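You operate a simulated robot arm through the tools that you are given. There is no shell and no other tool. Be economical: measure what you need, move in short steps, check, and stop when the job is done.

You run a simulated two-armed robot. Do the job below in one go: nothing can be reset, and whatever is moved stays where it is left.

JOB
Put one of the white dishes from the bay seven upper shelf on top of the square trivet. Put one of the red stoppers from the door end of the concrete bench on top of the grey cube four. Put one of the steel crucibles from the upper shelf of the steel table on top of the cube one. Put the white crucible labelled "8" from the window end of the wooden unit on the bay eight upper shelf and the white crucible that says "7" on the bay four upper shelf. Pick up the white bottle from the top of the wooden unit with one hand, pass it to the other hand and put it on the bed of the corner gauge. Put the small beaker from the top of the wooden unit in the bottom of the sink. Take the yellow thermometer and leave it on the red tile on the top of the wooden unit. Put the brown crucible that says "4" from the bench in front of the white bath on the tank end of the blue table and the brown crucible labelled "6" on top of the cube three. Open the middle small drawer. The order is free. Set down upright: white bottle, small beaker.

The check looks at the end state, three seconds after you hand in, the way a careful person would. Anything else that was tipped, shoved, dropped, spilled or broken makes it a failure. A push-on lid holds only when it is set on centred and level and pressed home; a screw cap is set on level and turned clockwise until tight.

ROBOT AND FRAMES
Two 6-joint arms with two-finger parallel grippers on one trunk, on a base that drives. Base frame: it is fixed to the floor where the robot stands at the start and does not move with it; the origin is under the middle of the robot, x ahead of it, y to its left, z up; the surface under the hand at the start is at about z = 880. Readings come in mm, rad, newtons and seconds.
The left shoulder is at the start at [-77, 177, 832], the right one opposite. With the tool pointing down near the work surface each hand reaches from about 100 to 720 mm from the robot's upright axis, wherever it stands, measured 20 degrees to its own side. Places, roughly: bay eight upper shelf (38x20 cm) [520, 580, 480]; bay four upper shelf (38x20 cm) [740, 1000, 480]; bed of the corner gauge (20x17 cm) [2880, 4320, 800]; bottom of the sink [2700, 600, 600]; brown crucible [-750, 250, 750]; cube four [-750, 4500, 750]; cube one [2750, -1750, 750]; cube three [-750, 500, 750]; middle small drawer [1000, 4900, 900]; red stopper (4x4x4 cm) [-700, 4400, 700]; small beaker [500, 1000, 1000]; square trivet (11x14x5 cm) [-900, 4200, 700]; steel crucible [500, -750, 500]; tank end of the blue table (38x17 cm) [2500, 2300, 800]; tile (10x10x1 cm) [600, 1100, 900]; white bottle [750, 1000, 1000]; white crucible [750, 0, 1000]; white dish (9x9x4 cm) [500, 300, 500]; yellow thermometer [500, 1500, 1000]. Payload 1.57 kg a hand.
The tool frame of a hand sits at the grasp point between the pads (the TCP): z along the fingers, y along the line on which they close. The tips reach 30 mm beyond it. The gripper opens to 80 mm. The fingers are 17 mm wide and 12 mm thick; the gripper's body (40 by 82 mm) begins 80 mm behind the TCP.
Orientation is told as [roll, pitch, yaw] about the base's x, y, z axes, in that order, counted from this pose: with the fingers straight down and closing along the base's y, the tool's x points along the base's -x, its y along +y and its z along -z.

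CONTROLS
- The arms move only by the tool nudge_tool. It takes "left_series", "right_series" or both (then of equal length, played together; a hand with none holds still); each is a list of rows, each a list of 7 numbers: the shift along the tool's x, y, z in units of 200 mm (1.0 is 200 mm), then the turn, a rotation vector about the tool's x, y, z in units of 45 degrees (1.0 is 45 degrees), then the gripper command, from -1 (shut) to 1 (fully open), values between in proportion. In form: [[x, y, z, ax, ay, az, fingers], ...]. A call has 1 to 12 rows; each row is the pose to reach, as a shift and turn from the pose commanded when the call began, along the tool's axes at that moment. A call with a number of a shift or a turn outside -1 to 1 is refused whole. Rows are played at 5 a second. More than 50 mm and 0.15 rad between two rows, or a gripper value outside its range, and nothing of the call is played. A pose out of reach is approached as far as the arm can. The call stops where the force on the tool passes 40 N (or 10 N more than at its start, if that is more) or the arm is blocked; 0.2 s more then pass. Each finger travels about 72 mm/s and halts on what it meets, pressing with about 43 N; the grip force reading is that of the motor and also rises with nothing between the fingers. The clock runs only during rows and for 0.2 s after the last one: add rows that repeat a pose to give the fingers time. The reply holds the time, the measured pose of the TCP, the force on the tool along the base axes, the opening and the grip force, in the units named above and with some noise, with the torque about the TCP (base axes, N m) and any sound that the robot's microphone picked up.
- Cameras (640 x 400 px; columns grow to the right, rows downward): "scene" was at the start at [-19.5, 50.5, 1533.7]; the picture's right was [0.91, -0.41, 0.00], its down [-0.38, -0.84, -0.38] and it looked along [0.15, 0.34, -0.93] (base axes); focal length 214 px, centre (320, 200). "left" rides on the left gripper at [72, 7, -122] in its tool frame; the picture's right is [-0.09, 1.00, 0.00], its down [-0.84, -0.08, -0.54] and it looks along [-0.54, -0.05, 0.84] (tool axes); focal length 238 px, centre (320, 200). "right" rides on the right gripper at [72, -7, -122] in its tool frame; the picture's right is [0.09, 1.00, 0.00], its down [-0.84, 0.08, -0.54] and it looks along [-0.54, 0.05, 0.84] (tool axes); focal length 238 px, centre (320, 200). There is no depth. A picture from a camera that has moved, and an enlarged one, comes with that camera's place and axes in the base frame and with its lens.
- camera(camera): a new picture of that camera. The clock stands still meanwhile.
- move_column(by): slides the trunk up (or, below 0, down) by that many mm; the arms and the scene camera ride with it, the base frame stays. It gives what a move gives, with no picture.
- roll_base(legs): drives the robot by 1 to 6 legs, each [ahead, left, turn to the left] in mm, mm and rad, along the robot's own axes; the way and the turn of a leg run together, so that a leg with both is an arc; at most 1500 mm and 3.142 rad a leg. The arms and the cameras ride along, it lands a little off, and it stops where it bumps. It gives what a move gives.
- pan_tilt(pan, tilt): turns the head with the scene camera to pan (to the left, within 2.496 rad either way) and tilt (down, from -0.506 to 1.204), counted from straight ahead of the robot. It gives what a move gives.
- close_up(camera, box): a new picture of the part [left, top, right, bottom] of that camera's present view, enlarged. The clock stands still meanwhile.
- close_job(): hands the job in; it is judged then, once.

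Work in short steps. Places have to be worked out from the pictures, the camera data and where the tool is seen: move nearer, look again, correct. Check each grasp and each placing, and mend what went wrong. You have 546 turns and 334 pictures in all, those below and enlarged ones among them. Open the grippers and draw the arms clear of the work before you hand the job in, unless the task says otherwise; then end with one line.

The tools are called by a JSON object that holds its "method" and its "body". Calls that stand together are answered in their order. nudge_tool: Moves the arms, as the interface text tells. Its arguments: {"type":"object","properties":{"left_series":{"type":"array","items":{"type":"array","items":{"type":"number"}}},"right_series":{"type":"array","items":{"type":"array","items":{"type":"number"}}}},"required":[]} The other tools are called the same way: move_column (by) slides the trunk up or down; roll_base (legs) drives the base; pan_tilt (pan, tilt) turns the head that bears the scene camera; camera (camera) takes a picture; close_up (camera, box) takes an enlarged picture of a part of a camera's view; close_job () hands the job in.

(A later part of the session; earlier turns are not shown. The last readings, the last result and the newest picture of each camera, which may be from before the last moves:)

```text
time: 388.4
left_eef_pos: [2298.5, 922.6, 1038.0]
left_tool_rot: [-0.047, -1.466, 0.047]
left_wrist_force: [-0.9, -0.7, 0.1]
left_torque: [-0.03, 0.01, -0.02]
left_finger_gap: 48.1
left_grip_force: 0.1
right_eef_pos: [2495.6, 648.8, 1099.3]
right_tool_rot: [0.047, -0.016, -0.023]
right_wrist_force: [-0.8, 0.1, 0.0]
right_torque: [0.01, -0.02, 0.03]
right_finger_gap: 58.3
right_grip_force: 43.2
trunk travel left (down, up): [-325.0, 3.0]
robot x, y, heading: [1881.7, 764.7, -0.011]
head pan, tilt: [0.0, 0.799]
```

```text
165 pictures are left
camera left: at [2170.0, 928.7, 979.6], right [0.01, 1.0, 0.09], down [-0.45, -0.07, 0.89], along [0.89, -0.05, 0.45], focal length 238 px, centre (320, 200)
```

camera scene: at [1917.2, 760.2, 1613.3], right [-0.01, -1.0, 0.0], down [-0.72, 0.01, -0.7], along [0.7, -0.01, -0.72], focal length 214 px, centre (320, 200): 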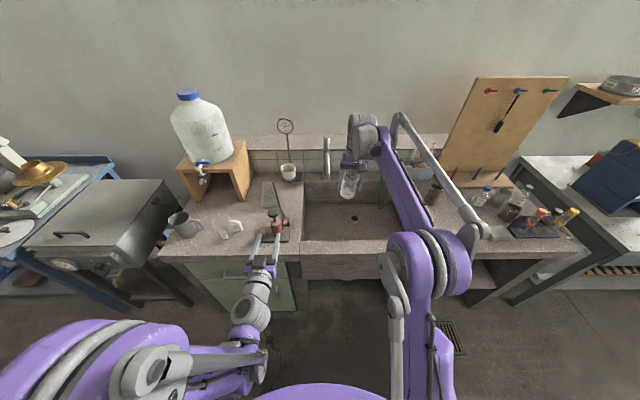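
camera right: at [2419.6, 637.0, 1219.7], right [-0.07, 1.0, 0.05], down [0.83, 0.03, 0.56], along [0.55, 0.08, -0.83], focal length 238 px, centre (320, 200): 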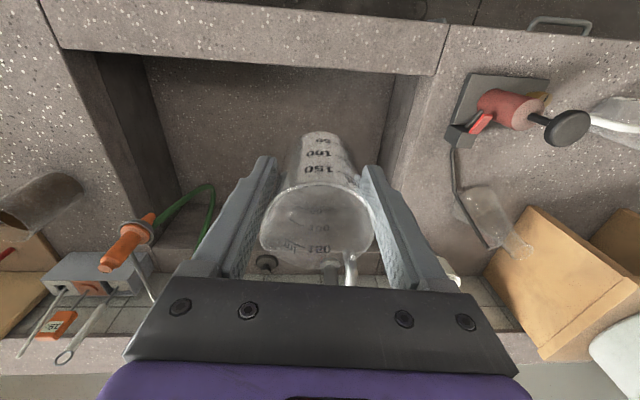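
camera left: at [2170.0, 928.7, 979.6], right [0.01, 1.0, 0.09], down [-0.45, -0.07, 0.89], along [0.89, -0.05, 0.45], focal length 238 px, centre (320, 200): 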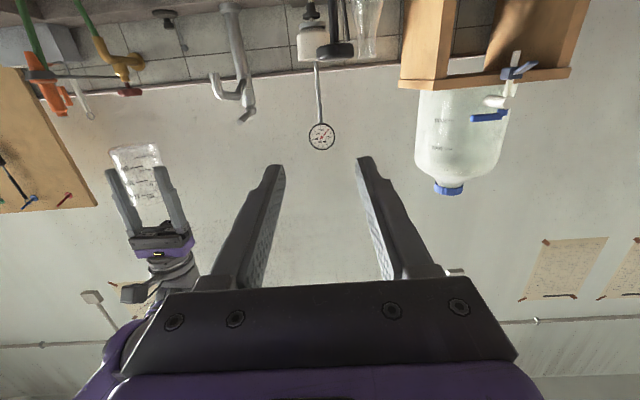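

Sink floor spans roughly y 300–848. I retract/raise the left hand, then drive 95 mm ahead.

{"method": "nudge_tool", "body": {"left_series": [[-0.1, 0, -0.18, 0, 0, 0, 0.2], [-0.2, 0, -0.36, 0, 0, 0, 0.2], [-0.3, 0, -0.54, 0, 0, 0, 0.2], [-0.4, 0, -0.72, 0, 0, 0, 0.2]]}}

{"method": "roll_base", "body": {"legs": [[100, -25, 0.01]]}}

{"method": "camera", "body": {"camera": "right"}}

{"method": "camera", "body": {"camera": "scene"}}

```text
time: 389.4
left_eef_pos: [2211.9, 917.8, 1109.5]
left_tool_rot: [-0.05, -1.467, 0.052]
left_wrist_force: [-0.3, 0.2, 0.2]
left_torque: [-0.02, 0.01, 0.0]
left_finger_gap: 48.0
left_grip_force: 0.0
left hand out of reach, approached as far as the arm can: row 3, 4
right_eef_pos: [2494.9, 648.4, 1100.5]
right_tool_rot: [0.047, -0.018, -0.023]
right_wrist_force: [0.7, 0.8, -1.0]
right_torque: [0.0, 0.01, -0.01]
right_finger_gap: 58.7
right_grip_force: 43.4
trunk travel left (down, up): [-325.0, 3.0]
robot x, y, heading: [1882.6, 757.2, -0.01]
head pan, tilt: [0.0, 0.799]
```

```text
time: 390.5
left_eef_pos: [2307.5, 895.0, 1108.1]
left_tool_rot: [-0.047, -1.467, 0.057]
left_wrist_force: [0.7, 0.3, 0.3]
left_torque: [0.0, 0.04, 0.04]
left_finger_gap: 48.0
left_grip_force: 0.1
right_eef_pos: [2595.0, 626.8, 1099.8]
right_tool_rot: [0.046, -0.014, -0.015]
right_wrist_force: [0.2, 1.2, -1.0]
right_torque: [0.0, 0.0, -0.02]
right_finger_gap: 58.5
right_grip_force: 43.0
trunk travel left (down, up): [-325.0, 3.0]
robot x, y, heading: [1979.0, 736.1, 0.002]
head pan, tilt: [0.0, 0.799]
```

```text
164 pictures are left
camera right: at [2518.7, 616.0, 1219.5], right [-0.08, 1.0, 0.05], down [0.83, 0.04, 0.56], along [0.55, 0.08, -0.83], focal length 238 px, centre (320, 200)
```

right: 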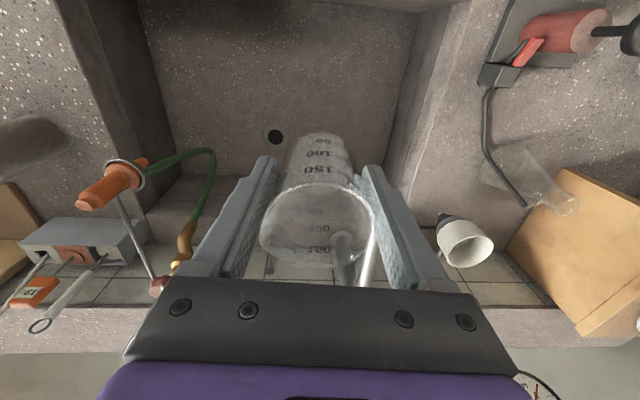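

```text
163 pictures are left
camera scene: at [2015.4, 735.1, 1613.2], right [0.0, -1.0, 0.0], down [-0.72, 0.0, -0.7], along [0.7, 0.0, -0.72], focal length 214 px, centre (320, 200)
```

scene: 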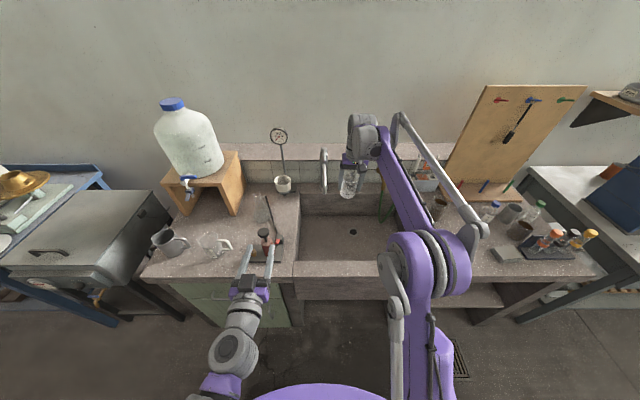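

Now lower: column −180 (left hand stays above bench level), then the arm into the basin.

{"method": "move_column", "body": {"by": -180}}

{"method": "nudge_tool", "body": {"right_series": [[0, 0, 0.2, 0, 0, 0, -1], [0, 0, 0.4, 0, 0, 0, -1], [0, 0, 0.6, 0, 0, 0, -1], [0, 0, 0.8, 0, 0, 0, -1]]}}

{"method": "camera", "body": {"camera": "right"}}

{"method": "close_up", "body": {"camera": "scene", "box": [280, 150, 480, 290]}}

```text
time: 392.5
left_eef_pos: [2308.5, 894.2, 929.9]
left_tool_rot: [-0.045, -1.468, 0.051]
left_wrist_force: [-0.4, 0.4, 0.4]
left_torque: [-0.01, -0.01, -0.01]
left_finger_gap: 47.9
left_grip_force: 0.1
right_eef_pos: [2593.6, 627.6, 919.7]
right_tool_rot: [0.046, -0.017, -0.014]
right_wrist_force: [1.6, -0.4, -0.8]
right_torque: [-0.04, 0.02, -0.01]
right_finger_gap: 58.1
right_grip_force: 42.8
trunk travel left (down, up): [-145.0, 183.0]
robot x, y, heading: [1980.2, 736.4, -0.005]
head pan, tilt: [0.0, 0.799]
```

```text
time: 393.5
left_eef_pos: [2309.0, 895.3, 928.9]
left_tool_rot: [-0.046, -1.466, 0.056]
left_wrist_force: [0.9, 0.8, -0.5]
left_torque: [-0.02, 0.02, -0.04]
left_finger_gap: 48.0
left_grip_force: 0.0
right_eef_pos: [2596.6, 632.7, 758.6]
right_tool_rot: [0.047, -0.016, -0.014]
right_wrist_force: [0.3, -0.2, -0.7]
right_torque: [0.01, 0.01, 0.01]
right_finger_gap: 57.8
right_grip_force: 43.0
trunk travel left (down, up): [-145.0, 183.0]
robot x, y, heading: [1984.2, 734.5, -0.002]
head pan, tilt: [0.0, 0.799]
```

```text
162 pictures are left
camera right: at [2520.9, 621.5, 879.4], right [-0.08, 1.0, 0.05], down [0.83, 0.04, 0.56], along [0.55, 0.08, -0.83], focal length 238 px, centre (320, 200)
```

right: 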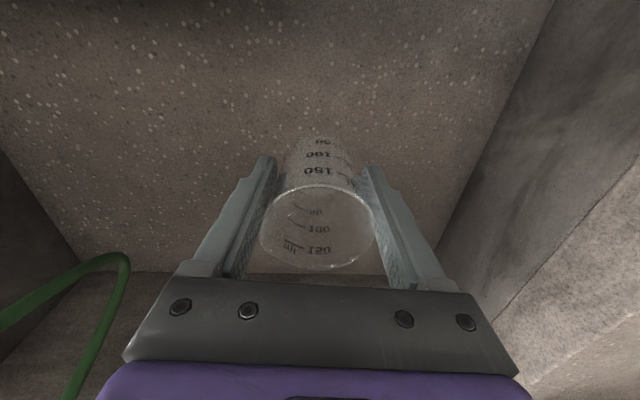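

```text
2.86 times, centred on (380, 220) of scene
camera zoom: at [2028.2, 735.0, 1430.4], right [0.0, -1.0, 0.0], down [-0.72, 0.0, -0.7], along [0.7, 0.0, -0.72], focal length 613 px, centre (149, 143)
```

zoom: 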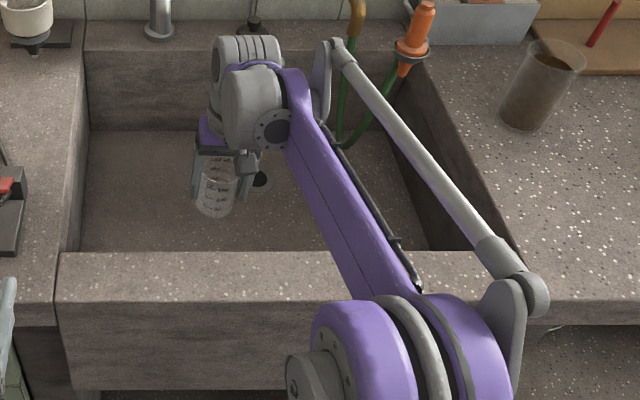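

Good. Continue: 45 mm, then small steps until contact.

{"method": "nudge_tool", "body": {"right_series": [[0, 0, 0.12, 0, 0, 0, -1], [0, 0, 0.2, 0, 0, 0, -1], [0, 0, 0.23, 0, 0, 0, -1], [0, 0, 0.26, 0, 0, 0, -1], [0, 0, 0.29, 0, 0, 0, -1], [0, 0, 0.32, 0, 0, 0, -1]]}}

{"method": "camera", "body": {"camera": "right"}}

```text
time: 394.9
left_eef_pos: [2309.0, 895.3, 929.5]
left_tool_rot: [-0.048, -1.465, 0.056]
left_wrist_force: [-0.3, -0.8, -0.1]
left_torque: [0.01, -0.02, 0.0]
left_finger_gap: 47.9
left_grip_force: 0.0
right_eef_pos: [2597.6, 638.5, 695.9]
right_tool_rot: [0.046, -0.016, -0.014]
right_wrist_force: [0.0, 0.0, -0.8]
right_torque: [-0.01, 0.01, 0.02]
right_finger_gap: 58.1
right_grip_force: 42.8
trunk travel left (down, up): [-145.0, 183.0]
robot x, y, heading: [1982.2, 738.4, -0.002]
head pan, tilt: [0.0, 0.799]
```

```text
160 pictures are left
camera right: at [2523.2, 627.0, 815.9], right [-0.08, 1.0, 0.05], down [0.83, 0.04, 0.56], along [0.55, 0.08, -0.83], focal length 238 px, centre (320, 200)
```

right: 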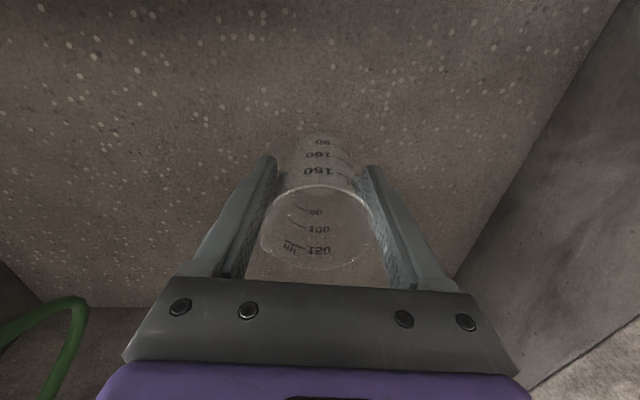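

Still no contact (bottom ≈637). Continue in 4 mm steps.

{"method": "nudge_tool", "body": {"right_series": [[0, 0, 0.03, 0, 0, 0, -1], [0, 0, 0.05, 0, 0, 0, -1], [0, 0, 0.07, 0, 0, 0, -1], [0, 0, 0.09, 0, 0, 0, -1], [0, 0, 0.11, 0, 0, 0, -1], [0, 0, 0.13, 0, 0, 0, -1], [0, 0, 0.15, 0, 0, 0, -1], [0, 0, 0.17, 0, 0, 0, -1]]}}

```text
time: 396.7
left_eef_pos: [2306.1, 895.1, 931.1]
left_tool_rot: [-0.053, -1.471, 0.063]
left_wrist_force: [0.4, 0.2, -0.4]
left_torque: [-0.04, -0.01, 0.0]
left_finger_gap: 48.2
left_grip_force: 0.0
right_eef_pos: [2597.4, 640.7, 666.0]
right_tool_rot: [0.046, -0.016, -0.015]
right_wrist_force: [-9.3, 1.7, 34.2]
right_torque: [-0.72, -0.16, -0.09]
right_finger_gap: 57.2
right_grip_force: 43.5
trunk travel left (down, up): [-145.0, 183.0]
robot x, y, heading: [1978.6, 736.5, -0.003]
head pan, tilt: [0.0, 0.799]
```

Contact on the sink floor. Relieve 2 mm and open.

{"method": "nudge_tool", "body": {"right_series": [[0, 0, -0.01, 0, 0, 0, -1], [0, 0, -0.01, 0, 0, 0, 0.6], [0, 0, -0.01, 0, 0, 0, 1], [0, 0, -0.01, 0, 0, 0, 1]]}}

{"method": "nudge_tool", "body": {"right_series": [[0, 0, -0.2, 0, 0, 0, 1], [0, 0, -0.4, 0, 0, 0, 1], [0, 0, -0.6, 0, 0, 0, 1], [0, 0, -0.8, 0, 0, 0, 1], [0, 0, -1.0, 0, 0, 0, 1]]}}

{"method": "camera", "body": {"camera": "right"}}

```text
time: 397.7
left_eef_pos: [2309.4, 894.7, 929.2]
left_tool_rot: [-0.047, -1.467, 0.056]
left_wrist_force: [-0.8, 0.6, -0.1]
left_torque: [0.03, 0.01, -0.03]
left_finger_gap: 47.9
left_grip_force: 0.0
right_eef_pos: [2599.6, 638.2, 664.4]
right_tool_rot: [0.047, -0.014, -0.015]
right_wrist_force: [0.3, -0.8, -0.6]
right_torque: [-0.02, 0.04, 0.0]
right_finger_gap: 79.9
right_grip_force: 0.1
trunk travel left (down, up): [-145.0, 183.0]
robot x, y, heading: [1983.1, 736.6, -0.004]
head pan, tilt: [0.0, 0.799]
```

```text
time: 398.9
left_eef_pos: [2308.7, 894.6, 929.2]
left_tool_rot: [-0.046, -1.466, 0.056]
left_wrist_force: [-0.6, -0.5, 0.1]
left_torque: [0.02, 0.02, 0.01]
left_finger_gap: 48.3
left_grip_force: 0.1
right_eef_pos: [2594.4, 628.5, 866.8]
right_tool_rot: [0.046, -0.016, -0.014]
right_wrist_force: [0.7, -1.1, -0.7]
right_torque: [-0.03, 0.03, -0.01]
right_finger_gap: 80.0
right_grip_force: 0.0
trunk travel left (down, up): [-145.0, 183.0]
robot x, y, heading: [1981.3, 736.0, -0.003]
head pan, tilt: [0.0, 0.799]
```

```text
159 pictures are left
camera right: at [2519.5, 619.5, 985.6], right [-0.08, 1.0, 0.05], down [0.83, 0.04, 0.56], along [0.55, 0.08, -0.83], focal length 238 px, centre (320, 200)
```

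right: 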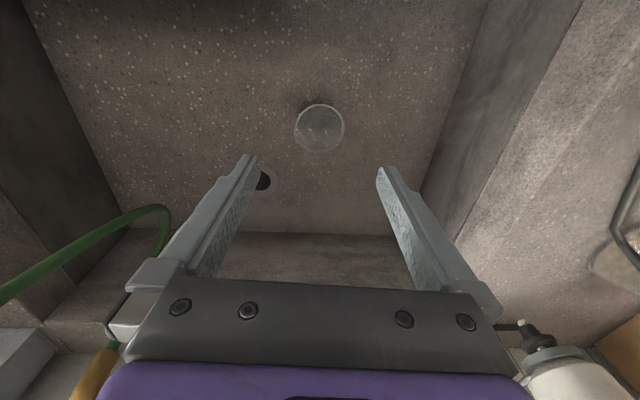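

Beaker stands in the sink. Raise, back out, turn round and go to the steel table's back side.

{"method": "move_column", "body": {"by": 180}}

{"method": "roll_base", "body": {"legs": [[-430, 0, 0], [0, 0, 1.571], [0, 0, 1.571], [0, 1450, 0]]}}

{"method": "pan_tilt", "body": {"pan": 0, "tilt": 0.8}}

{"method": "camera", "body": {"camera": "scene"}}

```text
time: 400.9
left_eef_pos: [2308.4, 894.5, 1110.6]
left_tool_rot: [-0.048, -1.466, 0.057]
left_wrist_force: [0.4, -0.1, -0.7]
left_torque: [-0.01, -0.05, -0.03]
left_finger_gap: 48.1
left_grip_force: 0.0
right_eef_pos: [2594.4, 629.9, 1044.9]
right_tool_rot: [0.045, -0.016, -0.015]
right_wrist_force: [-1.5, -0.5, -0.7]
right_torque: [-0.01, -0.02, 0.02]
right_finger_gap: 79.9
right_grip_force: 0.0
trunk travel left (down, up): [-325.0, 3.0]
robot x, y, heading: [1979.9, 736.9, -0.004]
head pan, tilt: [0.0, 0.799]
```

```text
time: 423.6
left_eef_pos: [1212.5, -861.8, 1109.9]
left_tool_rot: [-0.047, -1.467, -3.077]
left_wrist_force: [0.1, 0.2, -0.2]
left_torque: [-0.03, 0.02, 0.03]
left_finger_gap: 48.1
left_grip_force: 0.0
right_eef_pos: [923.4, -599.0, 1044.5]
right_tool_rot: [0.046, -0.016, 3.137]
right_wrist_force: [-0.2, 0.3, -0.1]
right_torque: [-0.02, -0.02, 0.02]
right_finger_gap: 79.9
right_grip_force: 0.0
trunk travel left (down, up): [-325.0, 3.0]
robot x, y, heading: [1541.4, -699.4, -3.136]
head pan, tilt: [0.0, 0.799]
```

```text
time: 424.2
left_eef_pos: [1212.7, -861.5, 1109.4]
left_tool_rot: [-0.05, -1.465, -3.076]
left_wrist_force: [-0.1, -0.2, -1.0]
left_torque: [0.01, 0.0, 0.0]
left_finger_gap: 48.0
left_grip_force: 0.0
right_eef_pos: [923.2, -599.8, 1044.8]
right_tool_rot: [0.048, -0.014, 3.135]
right_wrist_force: [0.3, -0.1, -0.3]
right_torque: [-0.01, 0.04, -0.02]
right_finger_gap: 80.1
right_grip_force: 0.1
trunk travel left (down, up): [-325.0, 3.0]
robot x, y, heading: [1540.4, -699.4, -3.136]
head pan, tilt: [0.0, 0.799]
```

```text
158 pictures are left
camera scene: at [1500.8, -702.0, 1613.5], right [-0.01, 1.0, 0.0], down [0.72, 0.0, -0.7], along [-0.7, 0.0, -0.72], focal length 214 px, centre (320, 200)
```

scene: 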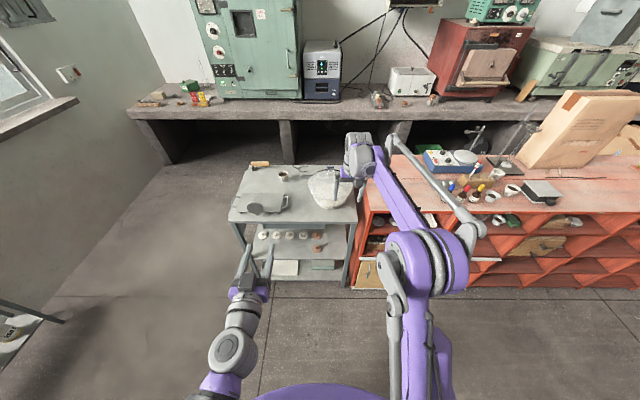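

{"method": "close_up", "body": {"camera": "scene", "box": [220, 155, 380, 290]}}

{"method": "camera", "body": {"camera": "left"}}

```text
2.96 times, centred on (300, 222) of scene
camera zoom: at [1500.8, -702.0, 1613.5], right [-0.01, 1.0, 0.0], down [0.72, 0.0, -0.7], along [-0.7, 0.0, -0.72], focal length 636 px, centre (379, 133)
```

zoom: 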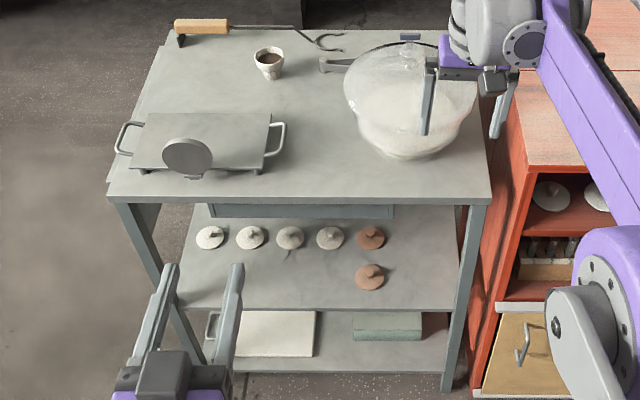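

```text
156 pictures are left
camera left: at [1341.7, -864.8, 1050.5], right [0.01, -1.0, 0.09], down [0.45, 0.08, 0.89], along [-0.89, 0.03, 0.45], focal length 238 px, centre (320, 200)
```

left: 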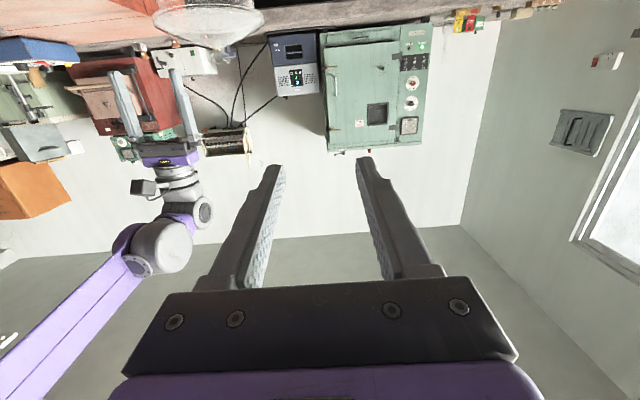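

Only lids show from here; the steel crucibles must be deeper on the shelf. I back off 250 mm, lower the column and look horizontally with the left hand.

{"method": "roll_base", "body": {"legs": [[-200, 0, 0]]}}

{"method": "move_column", "body": {"by": -310}}

{"method": "nudge_tool", "body": {"left_series": [[0.1, 0, 0, 0, 0.17, 0, 0.2], [0.2, 0, 0, 0, 0.34, 0, 0.2], [0.3, 0, 0, 0, 0.5, 0, 0.2], [0.4, 0, 0, 0, 0.6, 0, 0.2]]}}

{"method": "camera", "body": {"camera": "left"}}

{"method": "camera", "body": {"camera": "scene"}}

```text
time: 425.8
left_eef_pos: [1410.0, -860.0, 1110.7]
left_tool_rot: [-0.048, -1.466, -3.075]
left_wrist_force: [-0.2, 0.6, 0.0]
left_torque: [0.02, 0.02, 0.0]
left_finger_gap: 48.1
left_grip_force: 0.0
right_eef_pos: [1120.8, -597.1, 1045.7]
right_tool_rot: [0.046, -0.015, 3.135]
right_wrist_force: [-0.7, 0.1, -0.6]
right_torque: [0.02, -0.03, -0.02]
right_finger_gap: 80.0
right_grip_force: 0.0
trunk travel left (down, up): [-325.0, 3.0]
robot x, y, heading: [1735.7, -699.7, -3.136]
head pan, tilt: [0.0, 0.799]
```

```text
time: 428.9
left_eef_pos: [1410.8, -860.0, 799.2]
left_tool_rot: [-0.049, -1.466, -3.074]
left_wrist_force: [1.1, 0.4, -0.2]
left_torque: [0.01, 0.02, 0.02]
left_finger_gap: 47.9
left_grip_force: 0.0
right_eef_pos: [1122.0, -598.4, 735.0]
right_tool_rot: [0.047, -0.016, 3.137]
right_wrist_force: [0.1, -0.2, -0.6]
right_torque: [0.04, -0.03, 0.01]
right_finger_gap: 79.8
right_grip_force: 0.0
trunk travel left (down, up): [-15.0, 313.0]
robot x, y, heading: [1736.4, -694.7, -3.136]
head pan, tilt: [0.0, 0.799]
```

```text
time: 429.9
left_eef_pos: [1420.2, -857.5, 720.2]
left_tool_rot: [-0.01, -0.995, -3.116]
left_wrist_force: [-0.3, 0.2, -0.3]
left_torque: [0.0, -0.04, 0.0]
left_finger_gap: 48.1
left_grip_force: 0.0
left hand out of reach, approached as far as the arm can: row 2
right_eef_pos: [1122.5, -597.4, 734.4]
right_tool_rot: [0.046, -0.016, 3.136]
right_wrist_force: [-1.5, -0.1, -0.4]
right_torque: [0.01, 0.02, -0.02]
right_finger_gap: 79.9
right_grip_force: 0.1
trunk travel left (down, up): [-15.0, 313.0]
robot x, y, heading: [1737.7, -702.9, -3.136]
head pan, tilt: [0.0, 0.799]
```

```text
155 pictures are left
camera left: at [1561.3, -861.2, 725.8], right [-0.03, -1.0, 0.07], down [0.0, 0.07, 1.0], along [-1.0, 0.03, -0.01], focal length 238 px, centre (320, 200)
```

left: 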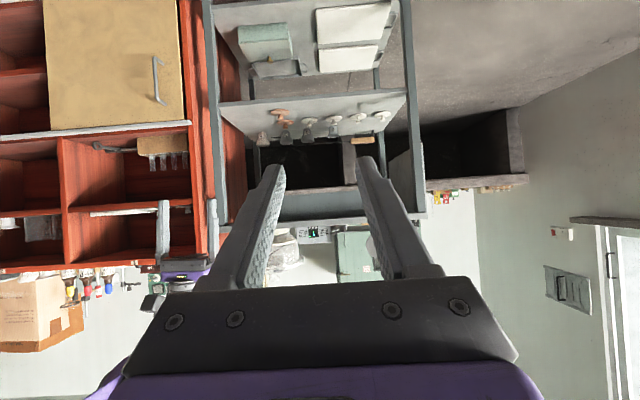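

```text
154 pictures are left
camera scene: at [1647.0, -701.0, 1293.2], right [-0.01, 1.0, 0.0], down [0.72, 0.0, -0.7], along [-0.7, 0.0, -0.72], focal length 214 px, centre (320, 200)
```

scene: 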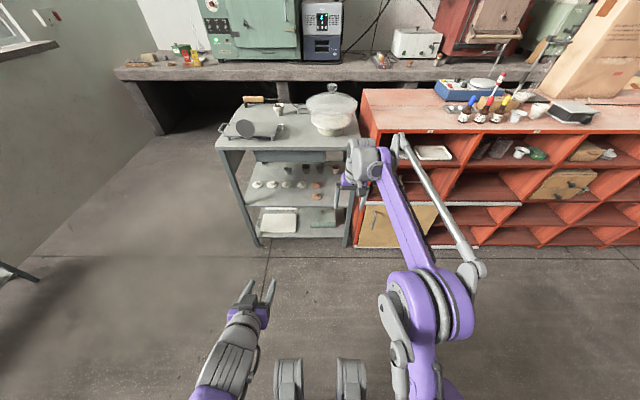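

{"method": "close_up", "body": {"camera": "left", "box": [210, 80, 430, 220]}}

{"method": "close_up", "body": {"camera": "scene", "box": [210, 110, 370, 250]}}

```text
2.86 times, centred on (320, 150) of left
camera zoom: at [1561.3, -861.2, 725.8], right [-0.03, -1.0, 0.07], down [0.0, 0.07, 1.0], along [-1.0, 0.03, -0.01], focal length 681 px, centre (320, 343)
```

zoom: 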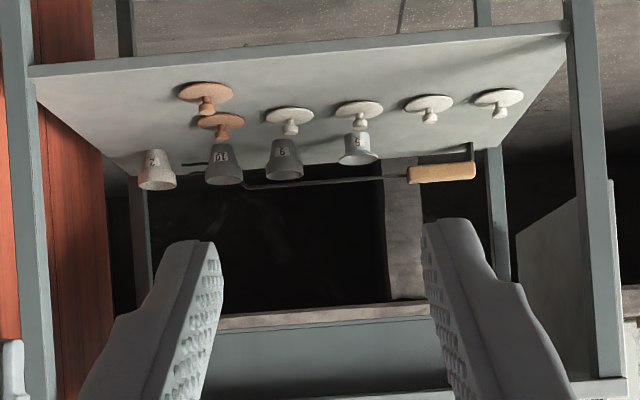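

```text
2.86 times, centred on (290, 180) of scene
camera zoom: at [1647.0, -701.0, 1293.2], right [-0.01, 1.0, 0.0], down [0.72, 0.0, -0.7], along [-0.7, 0.0, -0.72], focal length 613 px, centre (406, 257)
```

zoom: 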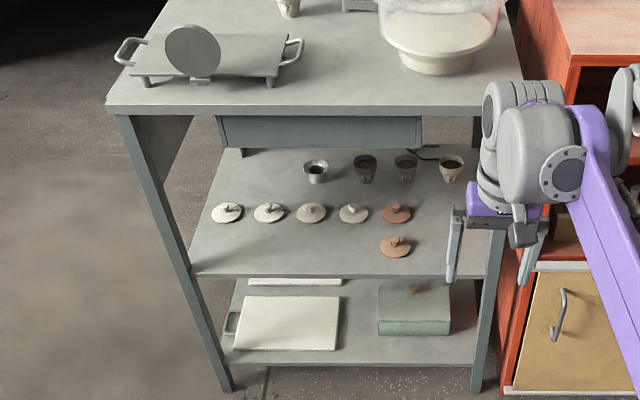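

{"method": "close_up", "body": {"camera": "scene", "box": [280, 155, 345, 185]}}

{"method": "close_up", "body": {"camera": "left", "box": [250, 105, 350, 150]}}

```text
9.85 times, centred on (312, 170) of scene
camera zoom: at [1647.0, -701.0, 1293.2], right [-0.01, 1.0, 0.0], down [0.72, 0.0, -0.7], along [-0.7, 0.0, -0.72], focal length 2112 px, centre (394, 495)
```

zoom: 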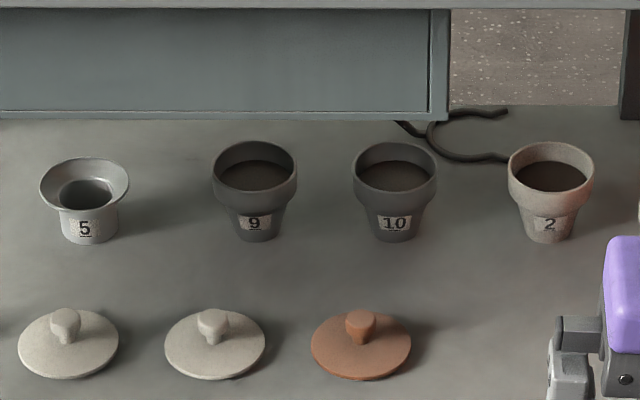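

```text
6.40 times, centred on (300, 128) of left
camera zoom: at [1561.3, -861.2, 725.8], right [-0.03, -1.0, 0.07], down [0.0, 0.07, 1.0], along [-1.0, 0.03, -0.01], focal length 1525 px, centre (448, 664)
```

zoom: 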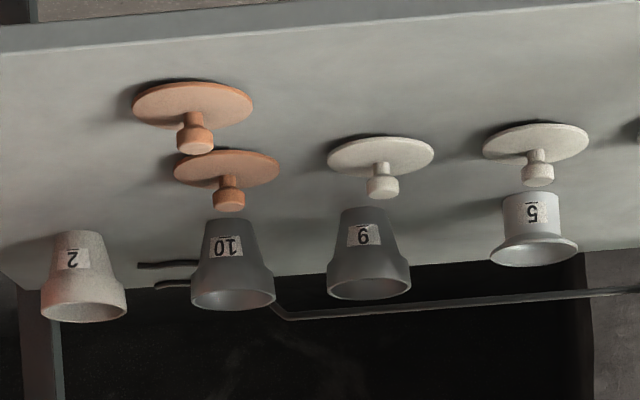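

Steel crucibles "9" (≈(542,-795)) and "10" (≈(542,-702)) stand near the front edge of the shelf (z≈413). Front access is best: retract the right hand, turn to face +x and reverse round the table end.

{"method": "nudge_tool", "body": {"right_series": [[0.2, 0, 0, 0, 0, 0, 0.8], [0.4, 0, 0, 0, 0, 0, 0.8], [0.6, 0, 0, 0, 0, 0, 0.8], [0.8, 0, 0, 0, 0, 0, 0.8], [1.0, 0, 0, 0, 0, 0, 0.8]]}}

{"method": "move_column", "body": {"by": 200}}

{"method": "roll_base", "body": {"legs": [[0, 870, 0], [0, 0, 1.571], [0, 0, 1.571]]}}

{"method": "pan_tilt", "body": {"pan": -0.4, "tilt": 0.6}}

{"method": "camera", "body": {"camera": "scene"}}

```text
time: 431.1
left_eef_pos: [1420.5, -858.0, 720.1]
left_tool_rot: [-0.009, -0.994, -3.114]
left_wrist_force: [0.7, -1.2, 0.0]
left_torque: [0.02, 0.0, 0.0]
left_finger_gap: 48.0
left_grip_force: 0.1
right_eef_pos: [1321.4, -598.7, 732.4]
right_tool_rot: [0.047, -0.015, 3.136]
right_wrist_force: [-0.6, -0.7, 0.5]
right_torque: [0.02, -0.01, 0.0]
right_finger_gap: 71.7
right_grip_force: 0.1
trunk travel left (down, up): [-15.0, 313.0]
robot x, y, heading: [1736.9, -696.5, -3.133]
head pan, tilt: [0.0, 0.799]
```

```text
time: 433.3
left_eef_pos: [1420.0, -859.4, 920.5]
left_tool_rot: [-0.008, -0.995, -3.115]
left_wrist_force: [-0.4, 0.4, -0.6]
left_torque: [0.0, 0.01, 0.0]
left_finger_gap: 48.2
left_grip_force: 0.1
right_eef_pos: [1321.0, -598.9, 931.4]
right_tool_rot: [0.046, -0.016, 3.136]
right_wrist_force: [0.7, 0.0, 0.7]
right_torque: [0.01, -0.01, 0.03]
right_finger_gap: 72.1
right_grip_force: 0.1
trunk travel left (down, up): [-215.0, 113.0]
robot x, y, heading: [1737.6, -700.0, -3.14]
head pan, tilt: [0.0, 0.799]
```

```text
time: 449.1
left_eef_pos: [2053.9, -1405.4, 920.5]
left_tool_rot: [-0.008, -0.995, 0.066]
left_wrist_force: [-0.4, 0.0, 0.7]
left_torque: [0.0, -0.01, -0.01]
left_finger_gap: 48.2
left_grip_force: 0.1
right_eef_pos: [2163.6, -1660.8, 929.7]
right_tool_rot: [0.048, -0.015, 0.035]
right_wrist_force: [0.3, 0.1, -0.2]
right_torque: [0.02, 0.0, 0.03]
right_finger_gap: 72.0
right_grip_force: 0.0
trunk travel left (down, up): [-215.0, 113.0]
robot x, y, heading: [1742.1, -1579.2, 0.045]
head pan, tilt: [0.0, 0.799]
```

```text
time: 449.9
left_eef_pos: [2054.0, -1405.1, 919.4]
left_tool_rot: [-0.006, -0.996, 0.066]
left_wrist_force: [0.5, 0.6, -0.6]
left_torque: [0.03, 0.01, 0.01]
left_finger_gap: 47.7
left_grip_force: 0.1
right_eef_pos: [2162.6, -1661.2, 931.4]
right_tool_rot: [0.048, -0.015, 0.035]
right_wrist_force: [0.0, -0.5, 0.6]
right_torque: [-0.02, 0.0, 0.0]
right_finger_gap: 72.3
right_grip_force: 0.1
trunk travel left (down, up): [-215.0, 113.0]
robot x, y, heading: [1742.5, -1575.2, 0.046]
head pan, tilt: [-0.4, 0.6]
```

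```text
149 pictures are left
camera scene: at [1784.4, -1611.2, 1515.3], right [-0.35, -0.94, 0.0], down [-0.53, 0.2, -0.82], along [0.77, -0.28, -0.57], focal length 214 px, centre (320, 200)
```

scene: 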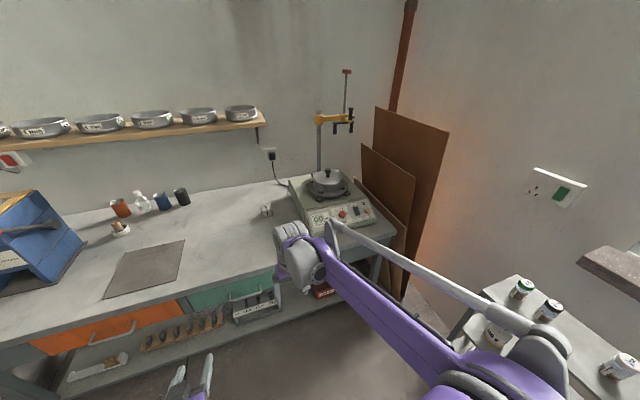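

Cube one is visible on the grey table near (2735,-1650). Reverse along y≈-1575 and then slide into the front aisle.

{"method": "roll_base", "body": {"legs": [[0, 0, -0.045], [-930, 0, 0], [-940, 0, 0], [0, 960, 0]]}}

{"method": "move_column", "body": {"by": -205}}

{"method": "pan_tilt", "body": {"pan": -0.2, "tilt": 0.9}}

{"method": "camera", "body": {"camera": "scene"}}

{"method": "camera", "body": {"camera": "left"}}

```text
time: 468.1
left_eef_pos: [188.7, -455.8, 920.6]
left_tool_rot: [-0.006, -0.995, 0.02]
left_wrist_force: [0.1, 0.1, -0.3]
left_torque: [0.0, -0.02, 0.04]
left_finger_gap: 48.1
left_grip_force: 0.1
right_eef_pos: [285.5, -716.2, 931.6]
right_tool_rot: [0.046, -0.015, -0.01]
right_wrist_force: [-0.2, -0.1, -1.0]
right_torque: [-0.01, -0.03, 0.01]
right_finger_gap: 71.9
right_grip_force: 0.1
trunk travel left (down, up): [-215.0, 113.0]
robot x, y, heading: [-129.9, -610.3, 0.002]
head pan, tilt: [-0.4, 0.6]
```

```text
time: 470.4
left_eef_pos: [188.7, -454.4, 714.3]
left_tool_rot: [-0.007, -0.996, 0.022]
left_wrist_force: [0.4, -0.4, -0.2]
left_torque: [-0.02, 0.03, -0.01]
left_finger_gap: 48.1
left_grip_force: 0.1
right_eef_pos: [284.7, -716.6, 725.1]
right_tool_rot: [0.047, -0.015, -0.011]
right_wrist_force: [-0.3, 1.4, -1.1]
right_torque: [0.01, 0.02, 0.02]
right_finger_gap: 71.8
right_grip_force: 0.0
trunk travel left (down, up): [-10.0, 318.0]
robot x, y, heading: [-131.9, -615.2, -0.002]
head pan, tilt: [-0.4, 0.6]
```

```text
time: 471.1
left_eef_pos: [188.6, -455.1, 715.5]
left_tool_rot: [-0.007, -0.995, 0.02]
left_wrist_force: [0.9, 0.3, -0.1]
left_torque: [0.02, -0.01, -0.02]
left_finger_gap: 47.8
left_grip_force: 0.0
right_eef_pos: [283.8, -715.6, 726.0]
right_tool_rot: [0.048, -0.016, -0.01]
right_wrist_force: [0.6, -0.1, 0.2]
right_torque: [0.01, 0.0, 0.0]
right_finger_gap: 72.3
right_grip_force: 0.0
trunk travel left (down, up): [-10.0, 318.0]
robot x, y, heading: [-128.4, -609.6, -0.0]
head pan, tilt: [-0.201, 0.901]
```

```text
148 pictures are left
camera scene: at [-49.9, -630.4, 1281.5], right [-0.2, -0.98, 0.0], down [-0.77, 0.16, -0.62], along [0.61, -0.12, -0.78], focal length 214 px, centre (320, 200)
```

scene: 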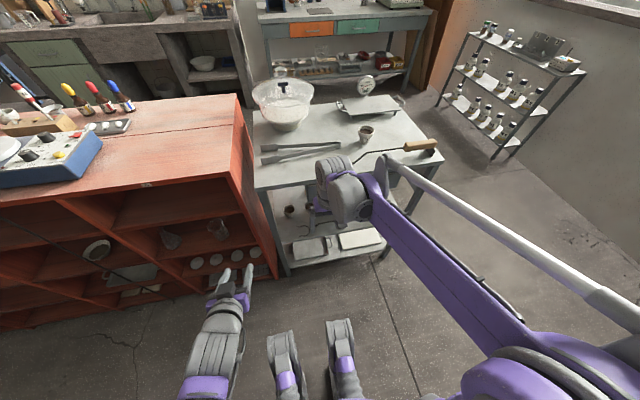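

```text
147 pictures are left
camera left: at [47.5, -450.5, 720.7], right [0.04, 1.0, 0.07], down [0.0, -0.07, 1.0], along [1.0, -0.04, 0.0], focal length 238 px, centre (320, 200)
```

left: 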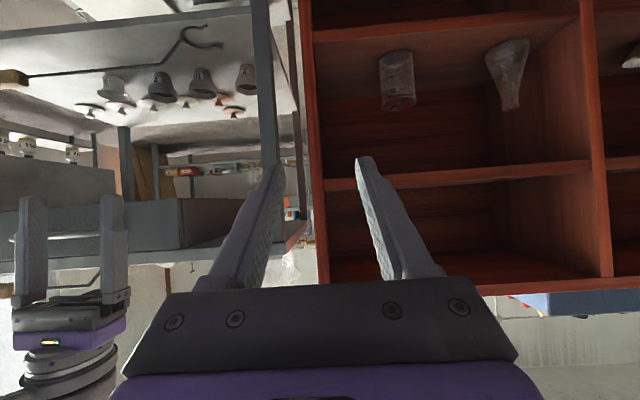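

Crucible "9" is reachable from the front; a pair of tongs lies along the shelf front, so I use a 45° pitch. Pitch the right hand first.

{"method": "nudge_tool", "body": {"right_series": [[0, -0.05, 0, 0, -0.17, 0, 1], [0, -0.1, 0, 0, -0.34, 0, 1], [0, -0.2, 0, 0, -0.51, 0, 1], [0, -0.3, 0, 0, -0.68, 0, 1], [0, -0.38, 0, 0, -0.85, 0, 1], [0, -0.39, 0, 0, -1.0, 0, 1]]}}

{"method": "camera", "body": {"camera": "right"}}

```text
time: 472.6
left_eef_pos: [188.1, -454.9, 715.5]
left_tool_rot: [-0.007, -0.995, 0.021]
left_wrist_force: [0.1, 0.4, 1.3]
left_torque: [-0.01, -0.02, -0.01]
left_finger_gap: 48.0
left_grip_force: 0.0
right_eef_pos: [283.5, -793.4, 722.5]
right_tool_rot: [0.07, -0.803, -0.062]
right_wrist_force: [-0.3, -0.2, 0.1]
right_torque: [-0.02, 0.02, 0.02]
right_finger_gap: 79.7
right_grip_force: 0.0
trunk travel left (down, up): [-10.0, 318.0]
robot x, y, heading: [-126.5, -612.5, 0.001]
head pan, tilt: [-0.201, 0.901]
```

```text
146 pictures are left
camera right: at [144.1, -800.6, 753.9], right [-0.05, 1.0, -0.02], down [0.19, 0.03, 0.98], along [0.98, 0.05, -0.19], focal length 238 px, centre (320, 200)
```

right: 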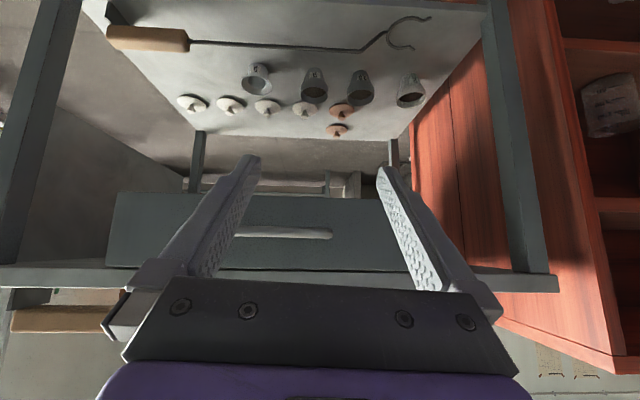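

Crucible "9" ≈(549,-797); shelf 413; drawer underside ≈689 at x≈430 gives room. Advance to a standoff along the fingers.

{"method": "nudge_tool", "body": {"right_series": [[0, -0.02, 0.2, 0, 0, 0, 1], [0, -0.03, 0.4, 0, 0, 0, 1], [0, -0.03, 0.6, 0, 0, 0, 1], [0, -0.03, 0.8, 0, 0, 0, 1], [0, -0.03, 1.0, 0, 0, 0, 1]]}}

{"method": "camera", "body": {"camera": "right"}}

```text
time: 473.8
left_eef_pos: [189.7, -455.9, 715.2]
left_tool_rot: [-0.007, -0.996, 0.022]
left_wrist_force: [-0.6, -0.5, -0.9]
left_torque: [0.01, -0.02, 0.01]
left_finger_gap: 48.1
left_grip_force: 0.0
right_eef_pos: [428.2, -793.8, 581.7]
right_tool_rot: [0.067, -0.799, -0.059]
right_wrist_force: [-0.5, 0.2, 0.2]
right_torque: [0.02, -0.02, -0.03]
right_finger_gap: 80.1
right_grip_force: 0.0
trunk travel left (down, up): [-10.0, 318.0]
robot x, y, heading: [-131.7, -614.9, -0.001]
head pan, tilt: [-0.201, 0.901]
```

```text
145 pictures are left
camera right: at [288.2, -800.5, 613.8], right [-0.05, 1.0, -0.02], down [0.19, 0.03, 0.98], along [0.98, 0.05, -0.19], focal length 238 px, centre (320, 200)
```

right: 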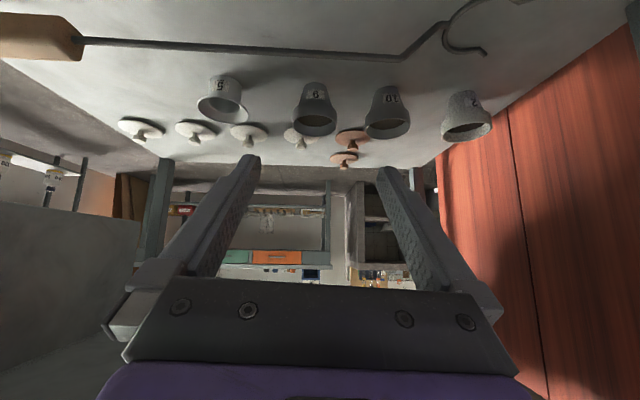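

"9" refined at (556,-795). Slide in and check.

{"method": "nudge_tool", "body": {"right_series": [[0.005, -0.005, 0.2, 0, 0, 0, 1], [0.01, -0.01, 0.4, 0, 0, 0, 1], [0.015, -0.018, 0.6, 0, 0, 0, 1], [0.02, -0.027, 0.8, 0, 0, 0, 1], [0.023, -0.027, 0.9, 0, 0, 0, 1]]}}

{"method": "camera", "body": {"camera": "right"}}

```text
time: 474.9
left_eef_pos: [189.0, -456.0, 714.3]
left_tool_rot: [-0.006, -0.995, 0.021]
left_wrist_force: [-0.7, 0.3, 0.5]
left_torque: [0.03, -0.01, 0.01]
left_finger_gap: 48.1
left_grip_force: 0.0
right_eef_pos: [553.8, -795.0, 451.6]
right_tool_rot: [0.069, -0.799, -0.058]
right_wrist_force: [0.3, 0.0, 0.0]
right_torque: [0.02, 0.02, 0.0]
right_finger_gap: 79.9
right_grip_force: 0.0
trunk travel left (down, up): [-10.0, 318.0]
robot x, y, heading: [-128.1, -610.6, 0.005]
head pan, tilt: [-0.201, 0.901]
```

```text
144 pictures are left
camera right: at [414.5, -801.8, 484.5], right [-0.05, 1.0, -0.02], down [0.19, 0.03, 0.98], along [0.98, 0.05, -0.19], focal length 238 px, centre (320, 200)
```

right: 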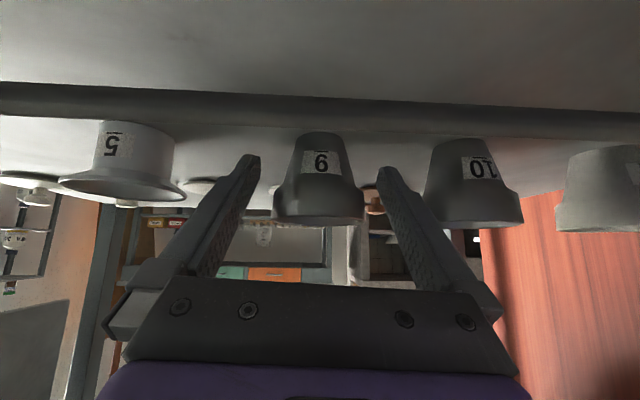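

Collar is between the pads. Close and lift.

{"method": "nudge_tool", "body": {"right_series": [[0, 0, 0, 0, 0, 0, 0], [0, 0, 0, 0, 0, 0, -1], [0, 0, 0, 0, 0, 0, -1], [0, 0, 0, 0, 0, 0, -1]]}}

{"method": "nudge_tool", "body": {"right_series": [[-0.06, 0, -0.06, 0, 0, 0, -1], [-0.14, 0, -0.14, 0, 0, 0, -1], [-0.21, 0, -0.2, 0, 0, 0, -1]]}}

{"method": "camera", "body": {"camera": "right"}}

```text
time: 475.9
left_eef_pos: [189.8, -456.3, 714.3]
left_tool_rot: [-0.007, -0.993, 0.021]
left_wrist_force: [0.3, 0.6, -0.1]
left_torque: [0.01, -0.01, 0.0]
left_finger_gap: 48.1
left_grip_force: 0.1
right_eef_pos: [553.8, -795.5, 452.7]
right_tool_rot: [0.067, -0.799, -0.06]
right_wrist_force: [0.7, 0.4, 0.4]
right_torque: [0.01, 0.0, -0.03]
right_finger_gap: 53.2
right_grip_force: 42.9
trunk travel left (down, up): [-10.0, 318.0]
robot x, y, heading: [-132.8, -611.8, 0.0]
head pan, tilt: [-0.201, 0.901]
```

```text
time: 476.8
left_eef_pos: [188.3, -454.9, 715.0]
left_tool_rot: [-0.006, -0.995, 0.021]
left_wrist_force: [-0.5, 0.0, -0.1]
left_torque: [-0.02, 0.01, 0.0]
left_finger_gap: 48.2
left_grip_force: 0.1
right_eef_pos: [554.4, -798.8, 511.2]
right_tool_rot: [0.067, -0.8, -0.06]
right_wrist_force: [-0.2, -0.6, -0.9]
right_torque: [0.01, -0.01, -0.01]
right_finger_gap: 53.2
right_grip_force: 43.6
trunk travel left (down, up): [-10.0, 318.0]
robot x, y, heading: [-131.5, -610.3, 0.005]
head pan, tilt: [-0.201, 0.901]
```

```text
143 pictures are left
camera right: at [414.3, -805.5, 543.0], right [-0.05, 1.0, -0.02], down [0.19, 0.03, 0.98], along [0.98, 0.05, -0.19], focal length 238 px, centre (320, 200)
```

right: 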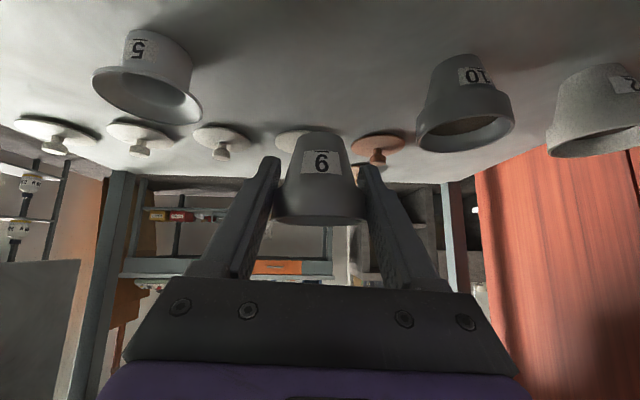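

"9" in hand. Pull it straight out of the shelf.

{"method": "nudge_tool", "body": {"right_series": [[0.14, 0, -0.143, 0, 0, 0, -1], [0.28, 0, -0.287, 0, 0, 0, -1], [0.42, 0, -0.43, 0, 0, 0, -1], [0.55, 0, -0.57, 0, 0, 0, -1], [0.69, 0, -0.717, 0, 0, 0, -1]]}}

{"method": "roll_base", "body": {"legs": [[-60, 0, 0]]}}

{"method": "move_column", "body": {"by": 300}}

{"method": "camera", "body": {"camera": "right"}}

```text
time: 477.9
left_eef_pos: [189.0, -456.8, 715.6]
left_tool_rot: [-0.005, -0.995, 0.021]
left_wrist_force: [0.1, 0.7, 0.1]
left_torque: [0.04, 0.0, -0.04]
left_finger_gap: 48.1
left_grip_force: 0.1
right_eef_pos: [352.1, -797.8, 511.0]
right_tool_rot: [0.068, -0.799, -0.06]
right_wrist_force: [0.1, -0.4, -0.5]
right_torque: [0.0, -0.03, 0.0]
right_finger_gap: 52.9
right_grip_force: 42.7
trunk travel left (down, up): [-10.0, 318.0]
robot x, y, heading: [-130.6, -613.9, 0.0]
head pan, tilt: [-0.201, 0.901]
```

```text
time: 478.9
left_eef_pos: [127.8, -455.3, 715.4]
left_tool_rot: [-0.007, -0.995, 0.022]
left_wrist_force: [0.2, 0.0, -0.4]
left_torque: [-0.04, -0.02, 0.04]
left_finger_gap: 47.9
left_grip_force: 0.1
right_eef_pos: [293.2, -796.0, 511.2]
right_tool_rot: [0.069, -0.801, -0.059]
right_wrist_force: [-0.4, 0.4, -0.4]
right_torque: [0.0, 0.01, -0.01]
right_finger_gap: 52.7
right_grip_force: 42.9
trunk travel left (down, up): [-10.0, 318.0]
robot x, y, heading: [-196.0, -614.8, -0.0]
head pan, tilt: [-0.201, 0.901]
```

```text
time: 481.9
left_eef_pos: [128.2, -456.8, 1015.0]
left_tool_rot: [-0.006, -0.992, 0.02]
left_wrist_force: [-0.3, 0.3, 0.7]
left_torque: [-0.02, -0.02, 0.02]
left_finger_gap: 47.8
left_grip_force: 0.1
right_eef_pos: [300.1, -795.9, 818.5]
right_tool_rot: [0.069, -0.81, -0.06]
right_wrist_force: [0.0, 0.5, 0.2]
right_torque: [0.0, -0.02, 0.01]
right_finger_gap: 53.0
right_grip_force: 42.9
trunk travel left (down, up): [-310.0, 18.0]
robot x, y, heading: [-188.3, -612.1, -0.001]
head pan, tilt: [-0.201, 0.901]
```

```text
142 pictures are left
camera right: at [160.6, -803.0, 848.9], right [-0.05, 1.0, -0.02], down [0.18, 0.03, 0.98], along [0.98, 0.05, -0.18], focal length 238 px, centre (320, 200)
```

right: 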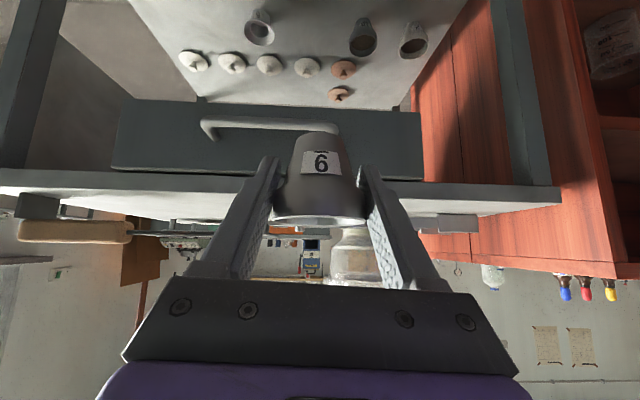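

Drive round to the grey table with cube one.

{"method": "roll_base", "body": {"legs": [[0, -960, 0], [1100, 0, 0], [900, 0, 0]]}}

{"method": "pan_tilt", "body": {"pan": 0, "tilt": 0.7}}

{"method": "camera", "body": {"camera": "scene"}}

{"method": "camera", "body": {"camera": "right"}}

```text
time: 500.3
left_eef_pos: [2116.0, -1425.7, 1014.8]
left_tool_rot: [-0.005, -0.998, 0.016]
left_wrist_force: [0.4, 1.3, -0.6]
left_torque: [-0.01, 0.04, 0.01]
left_finger_gap: 47.9
left_grip_force: 0.0
right_eef_pos: [2285.1, -1767.6, 817.9]
right_tool_rot: [0.07, -0.811, -0.068]
right_wrist_force: [-0.3, 0.2, -0.9]
right_torque: [-0.01, -0.01, -0.03]
right_finger_gap: 52.9
right_grip_force: 43.1
trunk travel left (down, up): [-310.0, 18.0]
robot x, y, heading: [1792.4, -1580.2, -0.006]
head pan, tilt: [-0.201, 0.901]
```

```text
time: 501.0
left_eef_pos: [2115.3, -1424.8, 1014.4]
left_tool_rot: [-0.004, -0.995, 0.014]
left_wrist_force: [0.8, 0.2, 0.8]
left_torque: [0.0, 0.0, -0.05]
left_finger_gap: 47.8
left_grip_force: 0.2
right_eef_pos: [2285.2, -1767.2, 818.6]
right_tool_rot: [0.069, -0.81, -0.068]
right_wrist_force: [0.4, -1.2, -1.0]
right_torque: [0.0, 0.0, -0.01]
right_finger_gap: 52.8
right_grip_force: 43.2
trunk travel left (down, up): [-310.0, 18.0]
robot x, y, heading: [1791.5, -1580.9, -0.011]
head pan, tilt: [0.0, 0.7]
```

```text
141 pictures are left
camera scene: at [1835.3, -1583.1, 1607.3], right [-0.01, -1.0, 0.0], down [-0.64, 0.0, -0.76], along [0.76, -0.01, -0.64], focal length 214 px, centre (320, 200)
```

scene: 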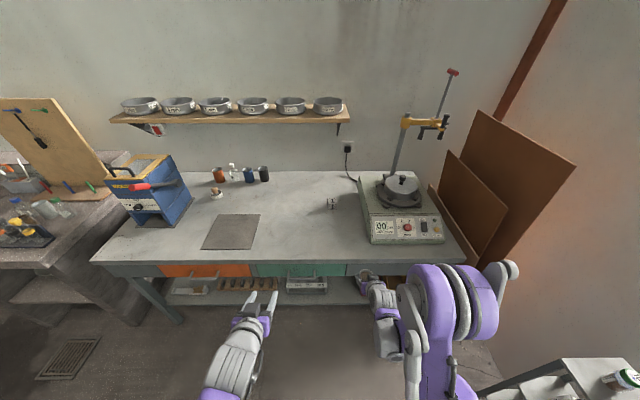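

```text
140 pictures are left
camera right: at [2145.3, -1773.1, 849.0], right [-0.05, 1.0, -0.02], down [0.18, 0.03, 0.98], along [0.98, 0.04, -0.18], focal length 238 px, centre (320, 200)
```

right: 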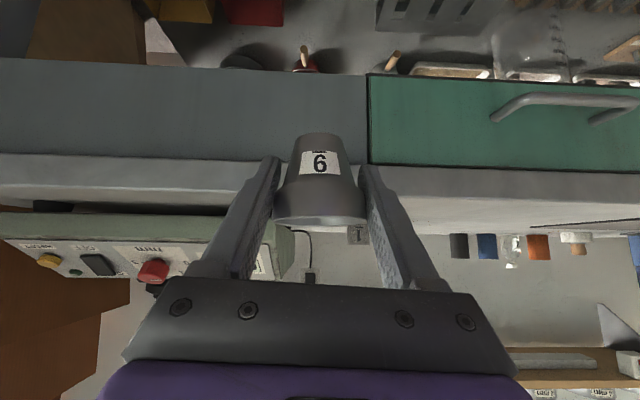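

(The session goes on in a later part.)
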